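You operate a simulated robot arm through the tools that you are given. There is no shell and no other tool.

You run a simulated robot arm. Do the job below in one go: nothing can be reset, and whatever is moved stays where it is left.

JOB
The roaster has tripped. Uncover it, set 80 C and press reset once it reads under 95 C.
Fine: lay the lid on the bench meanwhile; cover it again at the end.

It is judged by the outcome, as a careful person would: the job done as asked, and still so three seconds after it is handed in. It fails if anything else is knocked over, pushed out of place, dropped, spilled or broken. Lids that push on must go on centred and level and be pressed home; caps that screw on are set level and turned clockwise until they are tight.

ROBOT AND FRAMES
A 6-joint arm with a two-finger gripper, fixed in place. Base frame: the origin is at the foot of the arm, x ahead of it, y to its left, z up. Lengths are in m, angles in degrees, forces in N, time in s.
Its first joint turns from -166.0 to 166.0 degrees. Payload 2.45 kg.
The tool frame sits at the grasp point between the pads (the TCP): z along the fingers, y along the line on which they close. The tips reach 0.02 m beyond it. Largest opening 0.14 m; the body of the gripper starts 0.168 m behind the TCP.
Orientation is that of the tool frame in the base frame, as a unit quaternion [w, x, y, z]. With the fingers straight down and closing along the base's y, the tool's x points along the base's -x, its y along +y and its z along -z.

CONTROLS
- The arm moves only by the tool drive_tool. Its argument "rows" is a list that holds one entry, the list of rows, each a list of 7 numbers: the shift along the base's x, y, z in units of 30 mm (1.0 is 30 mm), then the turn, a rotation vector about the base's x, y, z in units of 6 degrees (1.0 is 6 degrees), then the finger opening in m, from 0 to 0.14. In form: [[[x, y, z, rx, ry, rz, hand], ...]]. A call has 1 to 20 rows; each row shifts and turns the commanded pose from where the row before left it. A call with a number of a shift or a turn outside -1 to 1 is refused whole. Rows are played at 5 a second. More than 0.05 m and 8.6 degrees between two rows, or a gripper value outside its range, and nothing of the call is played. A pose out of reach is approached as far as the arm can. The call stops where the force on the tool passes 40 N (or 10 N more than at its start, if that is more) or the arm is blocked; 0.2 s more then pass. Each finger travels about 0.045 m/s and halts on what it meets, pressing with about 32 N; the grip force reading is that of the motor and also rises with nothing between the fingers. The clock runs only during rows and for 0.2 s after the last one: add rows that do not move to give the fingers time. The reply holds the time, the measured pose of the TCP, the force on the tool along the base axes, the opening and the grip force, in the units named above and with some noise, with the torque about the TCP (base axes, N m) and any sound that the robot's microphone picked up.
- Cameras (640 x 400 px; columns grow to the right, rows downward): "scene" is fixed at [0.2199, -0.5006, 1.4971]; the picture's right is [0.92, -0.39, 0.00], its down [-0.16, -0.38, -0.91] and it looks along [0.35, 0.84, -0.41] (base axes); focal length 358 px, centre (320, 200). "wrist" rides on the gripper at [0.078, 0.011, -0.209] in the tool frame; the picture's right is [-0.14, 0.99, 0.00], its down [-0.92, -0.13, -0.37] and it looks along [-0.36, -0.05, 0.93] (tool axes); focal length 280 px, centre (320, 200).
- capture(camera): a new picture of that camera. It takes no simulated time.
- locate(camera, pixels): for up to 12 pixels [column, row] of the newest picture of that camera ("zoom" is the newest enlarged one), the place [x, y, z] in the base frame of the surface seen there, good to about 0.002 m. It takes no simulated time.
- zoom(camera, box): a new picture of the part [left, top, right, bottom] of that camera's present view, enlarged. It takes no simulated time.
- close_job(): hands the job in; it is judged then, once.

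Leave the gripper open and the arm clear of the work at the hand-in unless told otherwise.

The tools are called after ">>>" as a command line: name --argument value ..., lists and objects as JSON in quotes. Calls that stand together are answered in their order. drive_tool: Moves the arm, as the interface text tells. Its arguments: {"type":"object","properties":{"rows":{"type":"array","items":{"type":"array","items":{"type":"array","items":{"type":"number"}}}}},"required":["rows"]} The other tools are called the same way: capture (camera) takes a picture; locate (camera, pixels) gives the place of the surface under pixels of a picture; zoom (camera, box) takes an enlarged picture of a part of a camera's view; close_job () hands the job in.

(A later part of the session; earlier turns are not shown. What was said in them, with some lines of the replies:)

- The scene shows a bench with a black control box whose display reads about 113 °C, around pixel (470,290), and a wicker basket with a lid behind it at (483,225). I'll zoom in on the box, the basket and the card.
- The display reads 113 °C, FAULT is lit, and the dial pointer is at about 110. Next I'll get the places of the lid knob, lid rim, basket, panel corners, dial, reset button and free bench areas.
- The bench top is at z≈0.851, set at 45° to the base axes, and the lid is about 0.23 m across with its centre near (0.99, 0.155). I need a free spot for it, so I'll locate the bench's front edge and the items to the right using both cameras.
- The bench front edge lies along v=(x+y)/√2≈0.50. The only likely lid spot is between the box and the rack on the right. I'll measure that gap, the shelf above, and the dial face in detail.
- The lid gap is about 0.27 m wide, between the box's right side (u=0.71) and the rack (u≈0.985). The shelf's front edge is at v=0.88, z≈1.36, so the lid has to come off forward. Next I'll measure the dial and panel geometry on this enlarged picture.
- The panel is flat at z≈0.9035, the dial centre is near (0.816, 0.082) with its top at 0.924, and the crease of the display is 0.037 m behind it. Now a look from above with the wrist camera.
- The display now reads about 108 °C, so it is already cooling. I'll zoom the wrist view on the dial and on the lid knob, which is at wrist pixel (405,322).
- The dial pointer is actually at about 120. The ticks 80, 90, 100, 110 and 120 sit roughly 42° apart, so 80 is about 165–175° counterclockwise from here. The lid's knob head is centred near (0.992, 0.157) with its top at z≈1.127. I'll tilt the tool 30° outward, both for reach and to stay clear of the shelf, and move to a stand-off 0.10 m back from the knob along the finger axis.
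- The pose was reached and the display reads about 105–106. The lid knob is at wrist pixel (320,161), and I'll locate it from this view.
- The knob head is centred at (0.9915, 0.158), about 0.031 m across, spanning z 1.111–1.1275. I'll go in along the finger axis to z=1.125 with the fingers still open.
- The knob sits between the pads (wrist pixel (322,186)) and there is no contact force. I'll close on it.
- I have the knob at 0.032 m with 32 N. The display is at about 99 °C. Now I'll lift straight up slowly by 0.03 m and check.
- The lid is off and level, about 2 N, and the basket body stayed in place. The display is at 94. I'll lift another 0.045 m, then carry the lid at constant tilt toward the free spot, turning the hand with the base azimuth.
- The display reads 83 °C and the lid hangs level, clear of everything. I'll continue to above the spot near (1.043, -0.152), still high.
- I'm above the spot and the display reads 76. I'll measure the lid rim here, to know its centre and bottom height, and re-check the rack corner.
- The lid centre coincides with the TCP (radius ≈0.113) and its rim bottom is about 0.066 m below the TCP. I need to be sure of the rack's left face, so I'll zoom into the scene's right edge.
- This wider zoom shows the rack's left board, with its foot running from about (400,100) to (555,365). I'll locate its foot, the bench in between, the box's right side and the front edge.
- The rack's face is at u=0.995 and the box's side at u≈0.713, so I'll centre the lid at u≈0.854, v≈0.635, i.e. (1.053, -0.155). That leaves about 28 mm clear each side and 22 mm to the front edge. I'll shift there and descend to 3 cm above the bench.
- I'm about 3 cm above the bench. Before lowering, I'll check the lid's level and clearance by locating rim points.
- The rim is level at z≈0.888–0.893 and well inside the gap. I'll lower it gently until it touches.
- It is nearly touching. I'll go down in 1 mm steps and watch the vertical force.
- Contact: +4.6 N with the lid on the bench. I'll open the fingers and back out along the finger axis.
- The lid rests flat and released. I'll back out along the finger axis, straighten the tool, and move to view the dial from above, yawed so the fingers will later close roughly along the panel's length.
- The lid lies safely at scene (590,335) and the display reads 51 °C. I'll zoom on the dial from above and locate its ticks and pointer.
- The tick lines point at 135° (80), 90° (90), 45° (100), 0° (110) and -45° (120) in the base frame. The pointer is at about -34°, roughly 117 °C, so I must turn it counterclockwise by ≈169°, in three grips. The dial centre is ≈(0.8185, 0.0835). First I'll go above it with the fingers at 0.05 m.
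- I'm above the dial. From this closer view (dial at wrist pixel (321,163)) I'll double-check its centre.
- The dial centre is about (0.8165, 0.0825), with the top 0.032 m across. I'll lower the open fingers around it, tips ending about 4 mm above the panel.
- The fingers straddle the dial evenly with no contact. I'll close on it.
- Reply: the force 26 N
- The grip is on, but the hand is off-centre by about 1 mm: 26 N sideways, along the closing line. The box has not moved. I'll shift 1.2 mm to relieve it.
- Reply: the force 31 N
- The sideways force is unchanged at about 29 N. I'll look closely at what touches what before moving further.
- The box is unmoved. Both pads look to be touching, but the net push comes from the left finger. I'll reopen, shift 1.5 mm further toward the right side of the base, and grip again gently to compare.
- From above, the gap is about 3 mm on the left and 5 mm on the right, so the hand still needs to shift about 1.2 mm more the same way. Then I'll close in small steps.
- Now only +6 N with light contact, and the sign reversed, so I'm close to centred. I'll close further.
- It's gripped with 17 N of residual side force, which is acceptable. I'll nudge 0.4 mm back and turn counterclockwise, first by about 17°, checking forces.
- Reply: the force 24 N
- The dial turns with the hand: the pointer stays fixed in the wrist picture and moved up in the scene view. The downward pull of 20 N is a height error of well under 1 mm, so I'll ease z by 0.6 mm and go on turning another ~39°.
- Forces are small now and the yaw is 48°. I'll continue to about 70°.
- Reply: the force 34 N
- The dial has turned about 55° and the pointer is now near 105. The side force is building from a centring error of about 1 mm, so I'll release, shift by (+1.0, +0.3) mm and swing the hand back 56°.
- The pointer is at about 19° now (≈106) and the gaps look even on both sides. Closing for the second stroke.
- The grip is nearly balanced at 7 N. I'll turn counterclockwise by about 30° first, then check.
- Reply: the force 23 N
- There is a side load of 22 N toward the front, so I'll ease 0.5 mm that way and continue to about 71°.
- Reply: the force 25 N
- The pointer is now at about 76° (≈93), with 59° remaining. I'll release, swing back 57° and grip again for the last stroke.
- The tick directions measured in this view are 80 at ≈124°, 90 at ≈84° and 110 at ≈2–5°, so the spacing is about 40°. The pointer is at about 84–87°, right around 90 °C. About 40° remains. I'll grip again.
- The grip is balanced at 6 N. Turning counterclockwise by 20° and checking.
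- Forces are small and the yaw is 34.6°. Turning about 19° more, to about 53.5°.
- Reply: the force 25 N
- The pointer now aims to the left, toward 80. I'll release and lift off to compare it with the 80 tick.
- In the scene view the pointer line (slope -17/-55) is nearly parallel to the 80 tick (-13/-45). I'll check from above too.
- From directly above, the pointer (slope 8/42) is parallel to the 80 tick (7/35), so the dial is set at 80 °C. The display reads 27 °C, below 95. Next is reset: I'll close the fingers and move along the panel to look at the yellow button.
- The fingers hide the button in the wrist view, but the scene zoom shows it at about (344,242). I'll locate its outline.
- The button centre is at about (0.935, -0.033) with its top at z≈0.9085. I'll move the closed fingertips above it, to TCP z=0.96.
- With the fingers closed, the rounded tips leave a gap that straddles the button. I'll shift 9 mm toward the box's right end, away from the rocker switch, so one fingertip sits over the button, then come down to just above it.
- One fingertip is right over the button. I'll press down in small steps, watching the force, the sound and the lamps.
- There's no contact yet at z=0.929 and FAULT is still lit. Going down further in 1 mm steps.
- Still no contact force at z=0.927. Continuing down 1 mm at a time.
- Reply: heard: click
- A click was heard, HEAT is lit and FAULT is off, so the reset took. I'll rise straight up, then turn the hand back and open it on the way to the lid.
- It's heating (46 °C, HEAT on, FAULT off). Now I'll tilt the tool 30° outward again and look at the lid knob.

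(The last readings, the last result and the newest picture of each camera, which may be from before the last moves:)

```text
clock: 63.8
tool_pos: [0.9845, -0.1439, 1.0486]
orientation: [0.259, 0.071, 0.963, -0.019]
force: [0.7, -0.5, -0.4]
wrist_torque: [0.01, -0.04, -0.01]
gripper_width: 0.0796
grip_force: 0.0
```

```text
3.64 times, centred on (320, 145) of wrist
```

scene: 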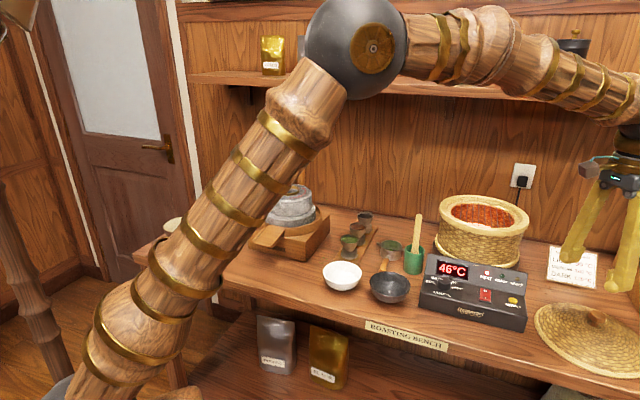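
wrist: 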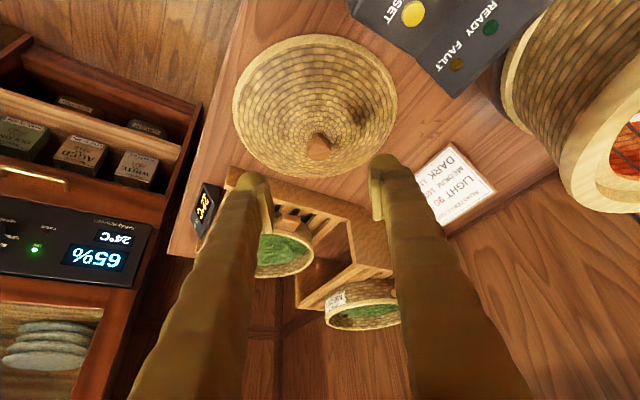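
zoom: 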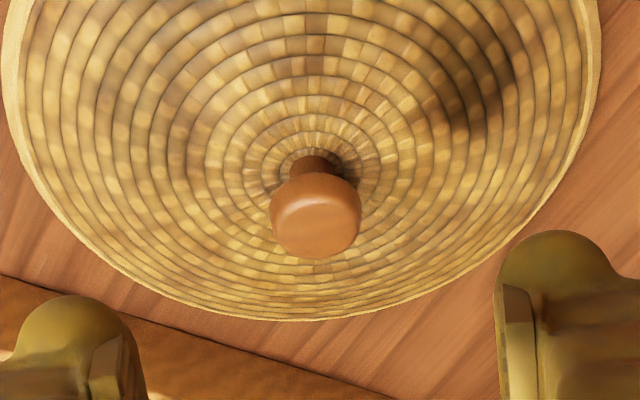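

>>> locate --camera "zoom" --pixels '[[315, 215], [275, 210], [356, 210], [314, 190], [316, 240], [314, 162], [315, 225]]'

```text
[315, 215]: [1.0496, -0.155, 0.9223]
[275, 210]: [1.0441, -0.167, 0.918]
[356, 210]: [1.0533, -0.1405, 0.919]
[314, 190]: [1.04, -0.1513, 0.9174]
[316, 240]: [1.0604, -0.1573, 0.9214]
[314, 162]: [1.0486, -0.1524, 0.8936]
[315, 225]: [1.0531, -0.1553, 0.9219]
```

The knob is where I left it, centre ≈(1.0533, -0.1545), top z≈0.922. I'll go in along the finger axis to the same grip pose as before.

>>> drive_tool --rows '[[[0.2875, -0.0454, -0.538, 0, 0, 0, 0.08], [0.2875, -0.0454, -0.538, 0, 0, 0, 0.08], [0.2875, -0.0454, -0.538, 0, 0, 0, 0.08], [0.2875, -0.0454, -0.538, 0, 0, 0, 0.08], [0.2875, -0.0454, -0.538, 0, 0, 0, 0.08], [0.2875, -0.0454, -0.538, 0, 0, 0, 0.08], [0.2875, -0.0454, -0.538, 0, 0, 0, 0.08], [0.2875, -0.0454, -0.5, 0, 0, 0, 0.08], [0, 0, 0, 0, 0, 0, 0.08]]]'

>>> zoom --camera "wrist" --box '[240, 110, 400, 230]'

>>> zoom --camera "scene" --box '[520, 225, 640, 400]'

```text
clock: 65.8
tool_pos: [1.0543, -0.1533, 0.9208]
orientation: [0.257, 0.071, 0.964, -0.019]
force: [0.0, -0.7, -0.8]
wrist_torque: [-0.01, 0.02, -0.01]
gripper_width: 0.0801
grip_force: 0.1
```

```text
3.33 times, centred on (320, 170) of wrist
```

zoom: 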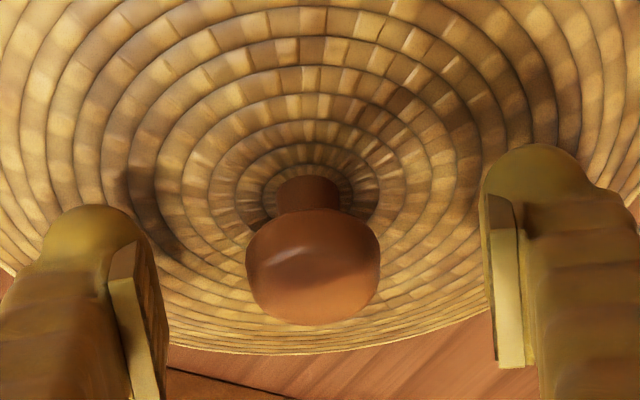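

```text
2.29 times, centred on (580, 312) of scene
```

zoom: 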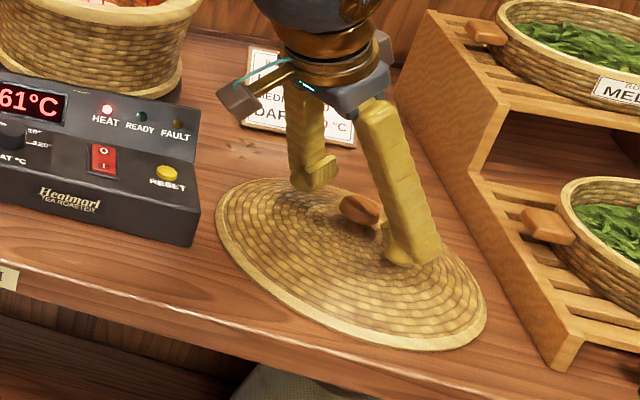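

The knob is between the pads, a couple of mm toward the left finger. I'll shift by about 1.8 mm to centre it, then close.

>>> drive_tool --rows '[[[-0.025, -0.06, 0, 0, 0, 0, 0.06], [0, 0, 0, 0, 0, 0, 0.05], [0, 0, 0, 0, 0, 0, 0.035], [0, 0, 0, 0, 0, 0, 0.02], [0, 0, 0, 0, 0, 0, 0.02], [0, 0, 0, 0, 0, 0, 0.02], [0, 0, 0, 0, 0, 0, 0.02]]]'

>>> zoom --camera "wrist" --box '[240, 110, 400, 230]'

```text
clock: 67.4
tool_pos: [1.0534, -0.1559, 0.9201]
orientation: [0.259, 0.071, 0.963, -0.02]
force: [-0.6, -0.1, 0.3]
wrist_torque: [0.08, 0.03, -0.04]
gripper_width: 0.0323
grip_force: 31.8
```

```text
3.33 times, centred on (320, 170) of wrist
```

zoom: 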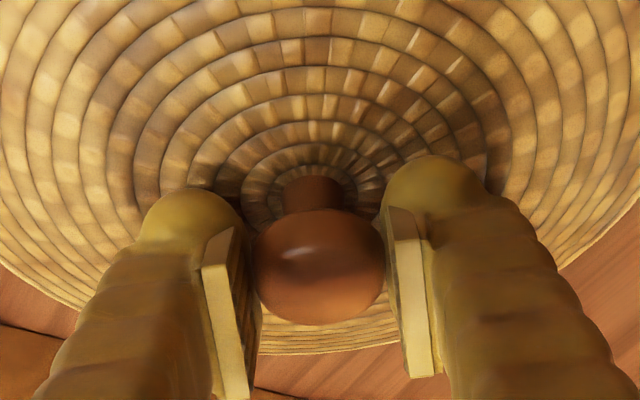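

The lid knob is gripped at 0.0323 m, centred. I'll lift straight up, slowly at first, to travel height.

>>> drive_tool --rows '[[[0, 0, 0.2, 0, 0, 0, 0.02], [0, 0, 0.3, 0, 0, 0, 0.02], [0, 0, 0.5, 0, 0, 0, 0.02], [0, 0, 0.8, 0, 0, 0, 0.02], [0, 0, 0.85, 0, 0, 0, 0.02], [0, 0, 0.85, 0, 0, 0, 0.02], [0, 0, 0.85, 0, 0, 0, 0.02], [0, 0, 0.85, 0, 0, 0, 0.02], [0, 0, 0.85, 0, 0, 0, 0.02], [0, 0, 0.85, 0, 0, 0, 0.02], [0, 0, 0.85, 0, 0, 0, 0.02], [0, 0, 0.85, 0, 0, 0, 0.02], [0, 0, 0.65, 0, 0, 0, 0.02], [0, 0, 0, 0, 0, 0, 0.02]]]'

>>> capture --camera "scene"

```text
clock: 70.4
tool_pos: [1.0537, -0.158, 1.1985]
orientation: [0.259, 0.071, 0.963, -0.018]
force: [-0.7, 0.1, -1.0]
wrist_torque: [0.01, 0.0, 0.01]
gripper_width: 0.0323
grip_force: 32.3
```

```text
taken
```

scene: 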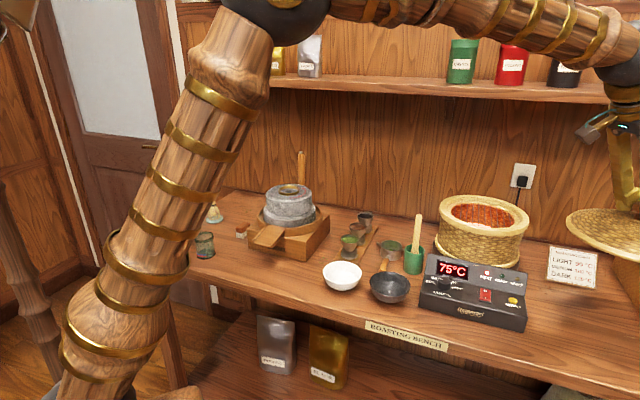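

The lid is up and the display reads 75 °C. Before going back I'll locate the open basket's rim to get its centre, and zoom on it.

>>> zoom --camera "scene" --box '[425, 180, 545, 275]'

>>> locate --camera "zoom" --pixels '[[80, 125], [105, 80], [200, 72], [350, 80], [450, 110], [538, 170], [545, 200], [500, 232], [400, 245], [280, 235], [170, 210], [100, 165]]'

```text
4.21 times, centred on (485, 228) of scene
```

zoom: 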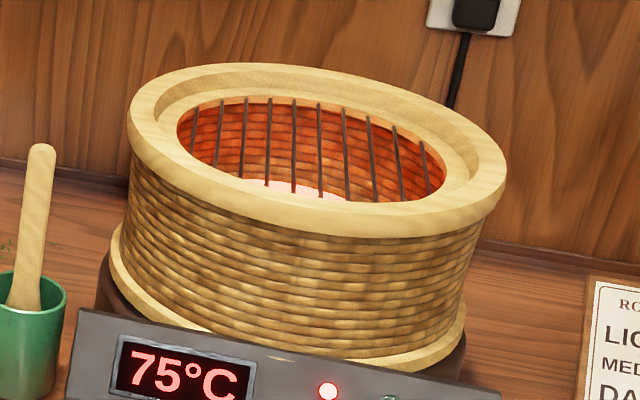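

```text
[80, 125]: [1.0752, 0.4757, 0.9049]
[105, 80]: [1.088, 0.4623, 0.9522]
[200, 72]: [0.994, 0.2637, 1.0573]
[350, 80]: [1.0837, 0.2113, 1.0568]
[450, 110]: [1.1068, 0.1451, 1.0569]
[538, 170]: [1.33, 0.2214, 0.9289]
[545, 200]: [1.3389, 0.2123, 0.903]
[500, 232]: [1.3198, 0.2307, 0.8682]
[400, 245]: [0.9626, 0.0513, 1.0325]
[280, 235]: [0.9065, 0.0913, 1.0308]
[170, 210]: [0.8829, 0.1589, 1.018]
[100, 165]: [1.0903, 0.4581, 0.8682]
```

>>> locate --camera "zoom" --pixels '[[132, 120], [138, 145], [200, 195], [300, 222], [400, 226], [470, 210], [500, 180], [495, 150], [240, 68], [400, 92], [150, 95], [460, 122]]'

>>> locate --camera "zoom" --pixels '[[170, 115], [165, 130], [220, 180], [300, 205], [400, 208], [460, 190], [475, 165], [260, 85], [350, 98], [430, 125], [185, 100], [300, 215]]'

```text
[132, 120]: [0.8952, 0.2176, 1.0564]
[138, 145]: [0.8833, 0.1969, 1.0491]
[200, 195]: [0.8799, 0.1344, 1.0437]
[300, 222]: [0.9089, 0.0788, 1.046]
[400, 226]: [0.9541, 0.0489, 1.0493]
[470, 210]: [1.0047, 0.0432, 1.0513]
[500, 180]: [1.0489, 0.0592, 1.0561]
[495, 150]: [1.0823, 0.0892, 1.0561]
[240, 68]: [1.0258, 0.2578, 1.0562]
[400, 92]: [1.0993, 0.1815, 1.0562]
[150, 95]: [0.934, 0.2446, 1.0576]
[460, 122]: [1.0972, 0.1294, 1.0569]
```

```text
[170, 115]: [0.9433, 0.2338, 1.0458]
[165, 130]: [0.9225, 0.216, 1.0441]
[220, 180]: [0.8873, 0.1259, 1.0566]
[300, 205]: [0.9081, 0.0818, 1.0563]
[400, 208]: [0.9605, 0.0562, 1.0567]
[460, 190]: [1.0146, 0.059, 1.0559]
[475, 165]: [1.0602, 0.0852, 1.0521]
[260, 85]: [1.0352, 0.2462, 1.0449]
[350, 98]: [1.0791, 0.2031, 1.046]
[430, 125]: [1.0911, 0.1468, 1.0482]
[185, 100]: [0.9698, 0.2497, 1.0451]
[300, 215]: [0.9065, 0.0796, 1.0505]
```

The rim top is at z≈1.0565 with an inner ledge at ≈1.045 that the lid drops into. The rim centre is ≈(0.993, 0.156), matching the original lid pose. I'll carry the lid back at travel height with the reverse turn.

>>> drive_tool --rows '[[[-0.06, 0.4, 0, 0, 0, 0.1, 0.02], [-0.13, 0.65, 0, 0, 0, 0.18, 0.02], [-0.145, 0.75, 0, 0, 0, 0.205, 0.02], [-0.145, 0.75, 0, 0, 0, 0.205, 0.02], [-0.145, 0.75, 0, 0, 0, 0.205, 0.02], [-0.145, 0.75, 0, 0, 0, 0.205, 0.02], [-0.145, 0.75, 0, 0, 0, 0.205, 0.02], [-0.145, 0.75, 0, 0, 0, 0.205, 0.02], [-0.145, 0.75, 0, 0, 0, 0.205, 0.02], [-0.145, 0.75, 0, 0, 0, 0.205, 0.02], [-0.145, 0.75, 0, 0, 0, 0.205, 0.02], [-0.145, 0.75, 0, 0, 0, 0.205, 0.02], [-0.145, 0.75, 0, 0, 0, 0.205, 0.02], [-0.145, 0.75, 0, 0, 0, 0.205, 0.02], [-0.137, 0.417, 0, 0, 0, 0.14, 0.02], [0, 0, 0, 0, 0, 0, 0.02]]]'

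>>> capture --camera "scene"

>>> capture --camera "wrist"

```text
clock: 73.8
tool_pos: [0.9924, 0.1572, 1.1975]
orientation: [0.257, -0.076, 0.963, 0.021]
force: [0.4, 0.6, -1.7]
wrist_torque: [-0.01, -0.04, 0.01]
gripper_width: 0.0319
grip_force: 32.5
```

```text
taken
```

scene: 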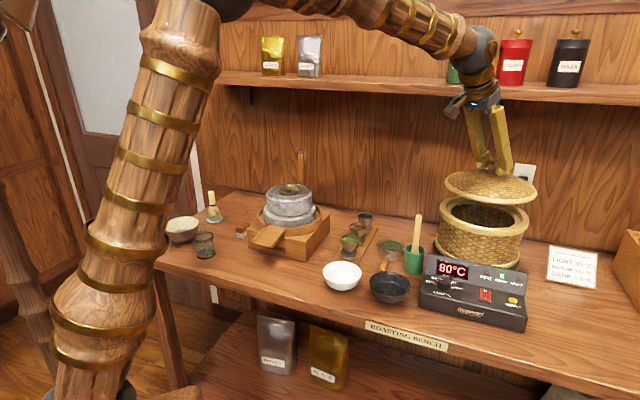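

```text
taken
```

wrist: 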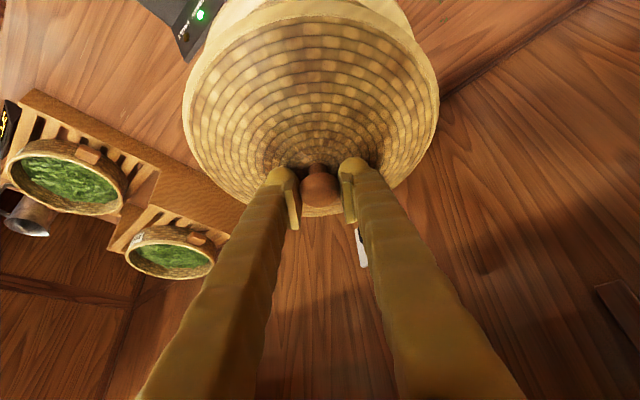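

The display holds at 80 °C and the READY lamp is green, so the dial setting is confirmed. The lid is above the basket. I'll check the lid's rim centre and level before lowering.

>>> zoom --camera "scene" --box '[425, 150, 550, 270]'

>>> locate --camera "zoom" --pixels '[[105, 100], [130, 130], [200, 158], [280, 168], [340, 168], [390, 150], [400, 135]]'

>>> locate --camera "wrist" --pixels '[[188, 100], [437, 95], [200, 140], [430, 140], [250, 30], [380, 25], [320, 18]]'

```text
3.33 times, centred on (488, 210) of scene
```

zoom: 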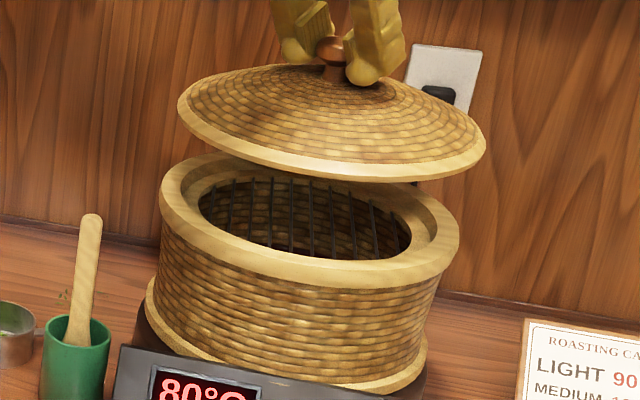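

```text
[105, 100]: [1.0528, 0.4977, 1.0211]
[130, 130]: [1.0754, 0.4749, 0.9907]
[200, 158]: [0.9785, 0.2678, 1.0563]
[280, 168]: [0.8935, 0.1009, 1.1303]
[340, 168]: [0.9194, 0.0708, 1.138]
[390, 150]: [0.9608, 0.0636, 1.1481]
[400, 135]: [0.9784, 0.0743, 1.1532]
```

```text
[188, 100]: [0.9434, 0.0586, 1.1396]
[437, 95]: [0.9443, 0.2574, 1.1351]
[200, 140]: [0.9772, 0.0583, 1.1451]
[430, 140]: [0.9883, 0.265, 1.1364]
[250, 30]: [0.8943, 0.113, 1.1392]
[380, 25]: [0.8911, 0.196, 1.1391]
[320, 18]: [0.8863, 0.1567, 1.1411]
```

The lid is level (rim z 1.135–1.141) and centred within about 1 mm of the basket. I'll lower it to 2 cm above seating, then look.

>>> drive_tool --rows '[[[-0.02, 0, -0.4, 0, 0, 0, 0.02], [0, 0, -0.5, 0, 0, 0, 0.02], [0, 0, -0.5, 0, 0, 0, 0.02], [0, 0, -0.4, 0, 0, 0, 0.02], [0, 0, 0, 0, 0, 0, 0.02]]]'

>>> zoom --camera "scene" --box '[425, 150, 550, 270]'

>>> zoom --camera "wrist" --box '[160, 0, 480, 220]'

```text
clock: 75.0
tool_pos: [0.9901, 0.1568, 1.1431]
orientation: [0.258, -0.075, 0.963, 0.021]
force: [-0.1, 0.3, -0.9]
wrist_torque: [0.03, 0.0, 0.0]
gripper_width: 0.032
grip_force: 31.5
```

```text
3.33 times, centred on (488, 210) of scene
```

zoom: 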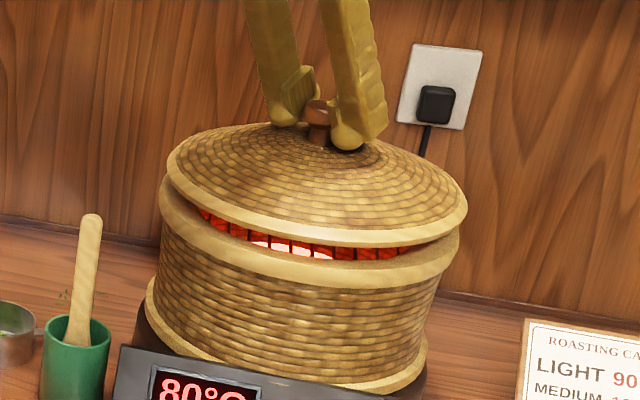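

```text
1.82 times, centred on (320, 110) of wrist
```

zoom: 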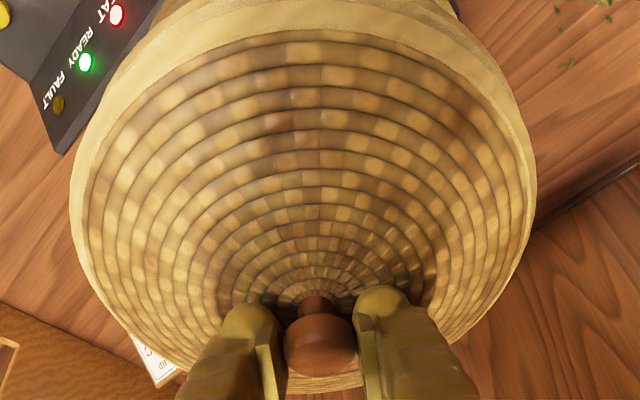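

It's well aligned. Lowering in 2 mm steps to just above seating.

>>> drive_tool --rows '[[[0.015, 0.01, -0.1, 0, 0, 0, 0.02], [0, 0, -0.1, 0, 0, 0, 0.02], [0, 0, -0.1, 0, 0, 0, 0.02], [0, 0, -0.08, 0, 0, 0, 0.02], [0, 0, -0.07, 0, 0, 0, 0.02], [0, 0, 0, 0, 0, 0, 0.02]]]'

>>> zoom --camera "scene" --box '[425, 160, 550, 270]'

```text
clock: 76.4
tool_pos: [0.9908, 0.1568, 1.1307]
orientation: [0.258, -0.075, 0.963, 0.02]
force: [0.4, -0.3, -1.9]
wrist_torque: [-0.01, -0.01, 0.02]
gripper_width: 0.032
grip_force: 32.3
```

```text
3.64 times, centred on (488, 215) of scene
```

zoom: 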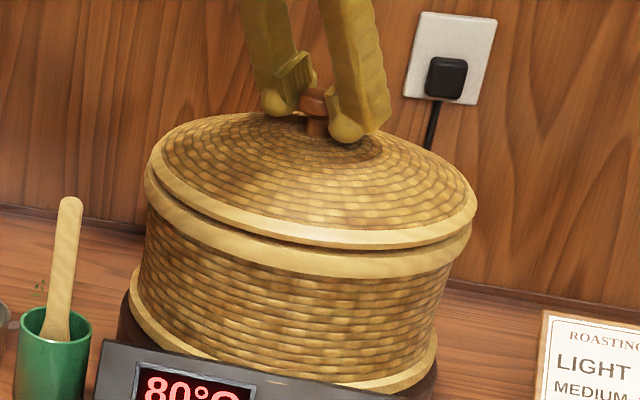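

The lid rim is concentric with the basket and about 6 mm above seating, with no contact yet. Going down in 1.2 mm steps.

>>> drive_tool --rows '[[[0, 0, -0.04, 0, 0, 0, 0.02], [0, 0, -0.04, 0, 0, 0, 0.02], [0, 0, -0.04, 0, 0, 0, 0.02], [0, 0, -0.04, 0, 0, 0, 0.02], [0, 0, 0, 0, 0, 0, 0.02]]]'

```text
clock: 77.6
tool_pos: [0.993, 0.1568, 1.1265]
orientation: [0.258, -0.075, 0.963, 0.02]
force: [1.4, -1.4, 3.2]
wrist_torque: [0.39, 0.0, -0.12]
gripper_width: 0.0316
grip_force: 32.5
```

There's contact: about 5 N on the +y side (torque 0.39 N·m), 2 mm above the original seated height. I'll look at it before pushing.

>>> zoom --camera "scene" --box '[425, 170, 550, 270]'

>>> locate --camera "zoom" --pixels '[[152, 150], [160, 170], [220, 205], [300, 222], [380, 226], [440, 205], [468, 180]]'

>>> zoom --camera "wrist" --box '[160, 0, 480, 220]'

```text
4.00 times, centred on (488, 220) of scene
```

zoom: 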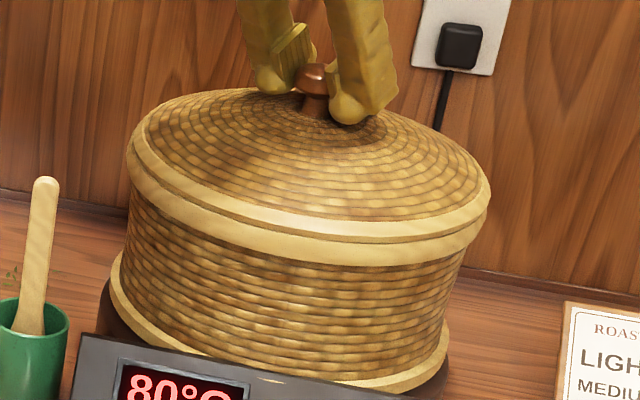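

```text
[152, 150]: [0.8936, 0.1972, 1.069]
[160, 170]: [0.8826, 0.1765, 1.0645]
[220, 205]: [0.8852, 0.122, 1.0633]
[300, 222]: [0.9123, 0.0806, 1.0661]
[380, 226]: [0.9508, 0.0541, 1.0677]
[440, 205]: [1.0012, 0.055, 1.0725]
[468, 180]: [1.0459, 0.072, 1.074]
```

```text
1.82 times, centred on (320, 110) of wrist
```

zoom: 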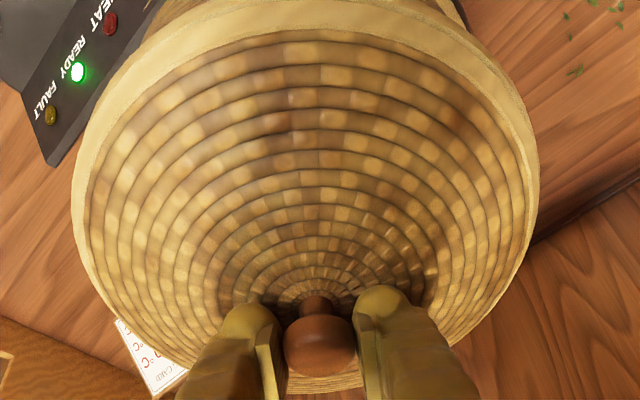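

The lid looks seated all round within a millimetre or two. I'll go down another ~1.2 mm and watch force and torque.

>>> drive_tool --rows '[[[0, 0, -0.02, 0, 0, 0, 0.02], [0, 0, -0.02, 0, 0, 0, 0.02], [0, 0, 0, 0, 0, 0, 0.02]]]'

```text
clock: 78.4
tool_pos: [0.9925, 0.1585, 1.1257]
orientation: [0.258, -0.075, 0.963, 0.019]
force: [1.1, -0.7, 2.2]
wrist_torque: [0.09, -0.01, -0.18]
gripper_width: 0.032
grip_force: 32.1
```

The torque fell to 0.09 N·m, so it settled in a bit. Another 1.2 mm.

>>> drive_tool --rows '[[[0, 0, -0.02, 0, 0, 0, 0.02], [0, 0, -0.02, 0, 0, 0, 0.02], [0, 0, 0, 0, 0, 0, 0.02]]]'

>>> zoom --camera "scene" --box '[425, 170, 550, 270]'

```text
clock: 79.2
tool_pos: [0.991, 0.1567, 1.1249]
orientation: [0.26, -0.074, 0.963, 0.02]
force: [-5.2, -4.4, 22.7]
wrist_torque: [-0.01, 0.06, -0.2]
gripper_width: 0.0315
grip_force: 31.9
```

```text
4.00 times, centred on (488, 220) of scene
```

zoom: 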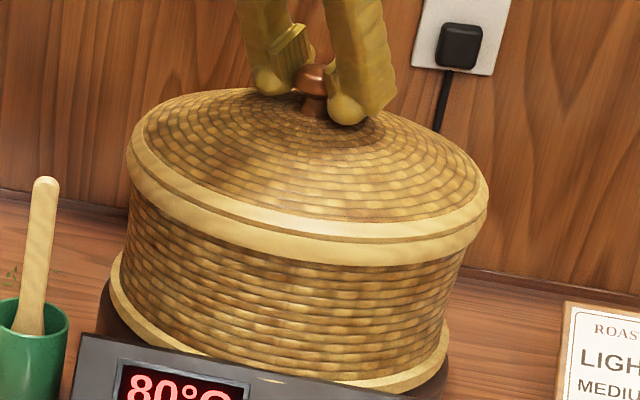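

It's seated: 23 N upward with balanced torque, at the original height, and the rim looks the same as at the start. I'll release.

>>> drive_tool --rows '[[[0, 0, 0.015, 0, 0, 0, 0.02], [0, 0, 0, 0, 0, 0, 0.035], [0, 0, 0, 0, 0, 0, 0.05], [0, 0, 0, 0, 0, 0, 0.065], [0, 0, 0, 0, 0, 0, 0.08], [0, 0, 0, 0, 0, 0, 0.08], [0, 0, 0, 0, 0, 0, 0.08]]]'

>>> zoom --camera "scene" --box '[425, 170, 550, 270]'

>>> zoom --camera "wrist" --box '[160, 0, 480, 220]'

```text
clock: 80.8
tool_pos: [0.991, 0.1573, 1.1248]
orientation: [0.258, -0.076, 0.963, 0.02]
force: [-0.1, 0.3, -0.1]
wrist_torque: [0.02, 0.01, -0.02]
gripper_width: 0.0802
grip_force: 0.0
```

```text
4.00 times, centred on (488, 220) of scene
```

zoom: 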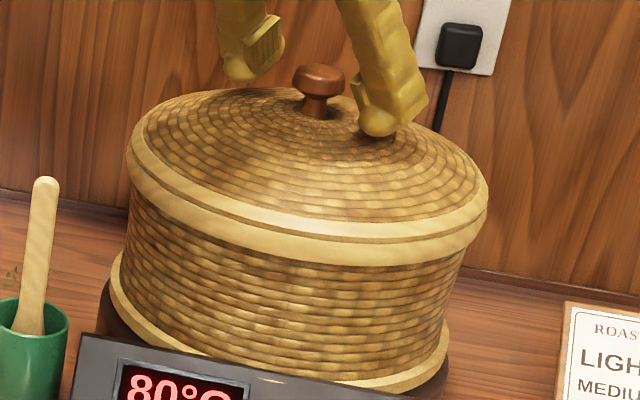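

```text
1.82 times, centred on (320, 110) of wrist
```

zoom: 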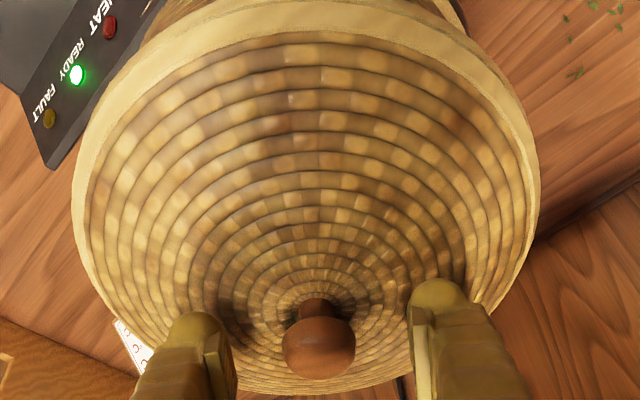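

The lid stays in place, level and seated. I'll back out along the finger axis, then straighten up and move clear toward the start position.

>>> drive_tool --rows '[[[-0.33, -0.052, 0.577, 0, 0, 0, 0.08], [-0.33, -0.052, 0.577, 0, 0, 0, 0.08], [-0.33, -0.052, 0.577, 0, 0, 0, 0.08], [-0.33, -0.052, 0.577, 0, 0, 0, 0.08], [-0.33, -0.052, 0.577, 0, 0, 0, 0.08], [-0.33, -0.052, 0.577, 0, 0, 0, 0.08], [-0.7, -0.6, 0.3, -0.13, 0.823, 0, 0.1], [-0.8, -0.8, 0.2, -0.13, 0.823, 0, 0.1], [-0.8, -0.8, 0.2, -0.13, 0.823, 0, 0.1], [-0.8, -0.8, 0.1, -0.13, 0.823, 0, 0.12], [-0.8, -0.8, 0.1, -0.13, 0.823, 0, 0.12], [-0.8, -0.8, 0.1, -0.13, 0.823, 0, 0.14], [-0.7, -0.8, 0, 0, 0, -0.75, 0.14], [-0.7, -0.8, 0, 0, 0, -0.75, 0.14], [-0.7, -0.8, 0, 0, 0, 0, 0.14], [-0.7, -0.8, 0, 0, 0, 0, 0.14], [-0.5, -0.8, 0, 0, 0, 0, 0.14], [0, 0, 0, 0, 0, 0, 0.14]]]'

>>> capture --camera "scene"

>>> zoom --camera "scene" --box '[410, 180, 560, 335]'

>>> capture --camera "wrist"

```text
clock: 84.6
tool_pos: [0.6927, -0.1101, 1.2586]
orientation: [0.0, 0.001, 1.0, -0.001]
force: [0.8, -0.2, 0.5]
wrist_torque: [0.01, 0.0, 0.03]
gripper_width: 0.1401
grip_force: 0.0
```

```text
taken
```

scene: 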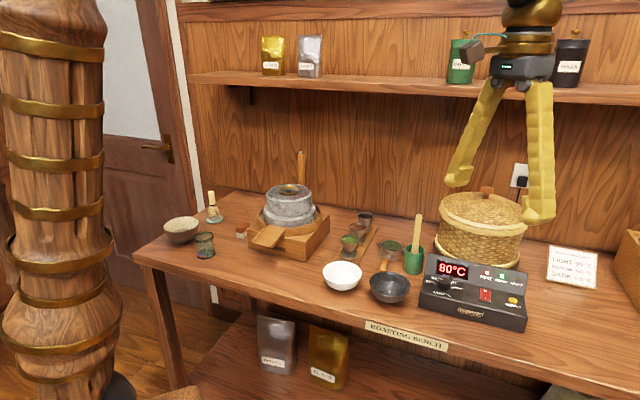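

```text
2.58 times, centred on (485, 258) of scene
```

zoom: 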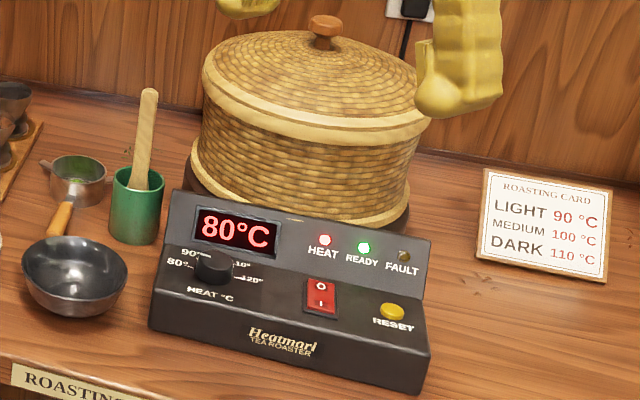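

```text
taken
```

wrist: 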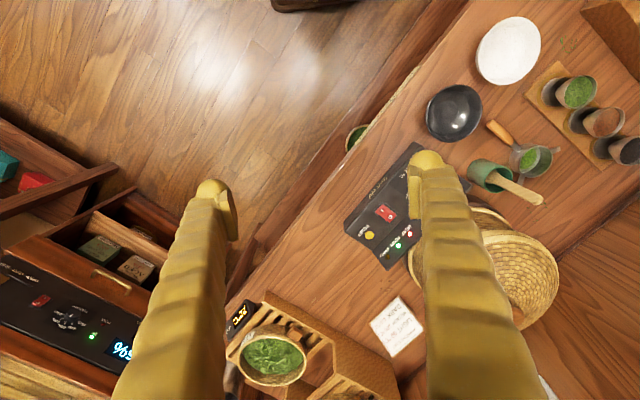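

All looks right: 80 °C, READY on, FAULT off, lid on. I'll do one last check of the lid's seat and level against the start values (knob top at (0.992, 0.157, 1.127)).

>>> zoom --camera "scene" --box '[430, 180, 540, 270]'

>>> locate --camera "zoom" --pixels '[[333, 48], [120, 140], [200, 190], [300, 212], [400, 222], [480, 200], [250, 80], [430, 110], [330, 90], [150, 120], [510, 170]]'

```text
4.44 times, centred on (485, 225) of scene
```

zoom: 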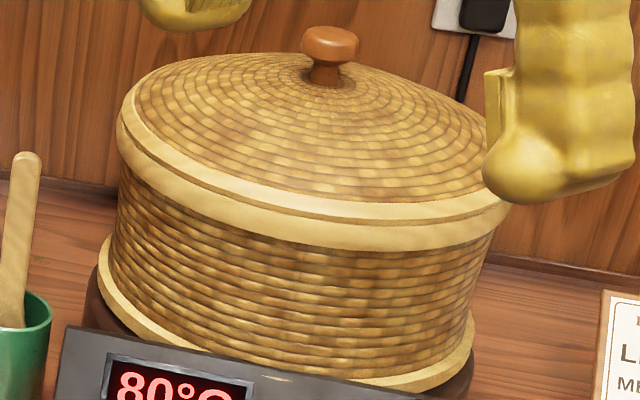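

```text
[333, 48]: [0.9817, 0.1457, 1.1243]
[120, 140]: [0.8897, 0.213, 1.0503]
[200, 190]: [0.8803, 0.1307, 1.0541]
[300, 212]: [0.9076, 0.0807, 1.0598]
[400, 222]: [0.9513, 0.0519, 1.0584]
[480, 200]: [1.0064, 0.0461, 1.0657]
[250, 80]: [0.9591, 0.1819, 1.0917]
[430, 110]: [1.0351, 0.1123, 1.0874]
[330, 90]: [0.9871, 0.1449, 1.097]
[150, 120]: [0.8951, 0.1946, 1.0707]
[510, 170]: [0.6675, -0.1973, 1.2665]
```

The lid knob is back at its original place and height (edge point z 1.124, as at the start) and the rim sits evenly all round. The gripper is open and clear, the dial is at 80, reset is done and FAULT is off. Handing in.

>>> close_job

```text
The job is handed in.
```

The roaster is reset and running at 80 °C, with its lid back on. I've handed the job in.

- **Uncovered:** I laid the lid on the bench between the control box and the rack while I worked.
- **Dial:** It was at about 118. I turned it down to 80, and the pointer lines up with the 80 mark.
- **Reset:** I pressed it with the display at about 26 °C, well under 95. It clicked, FAULT went out and HEAT came on.
- **At hand-in:** The display was holding 80 °C with READY lit. The lid sat level at its original height, nothing else appeared moved, and the arm was clear with the gripper open.
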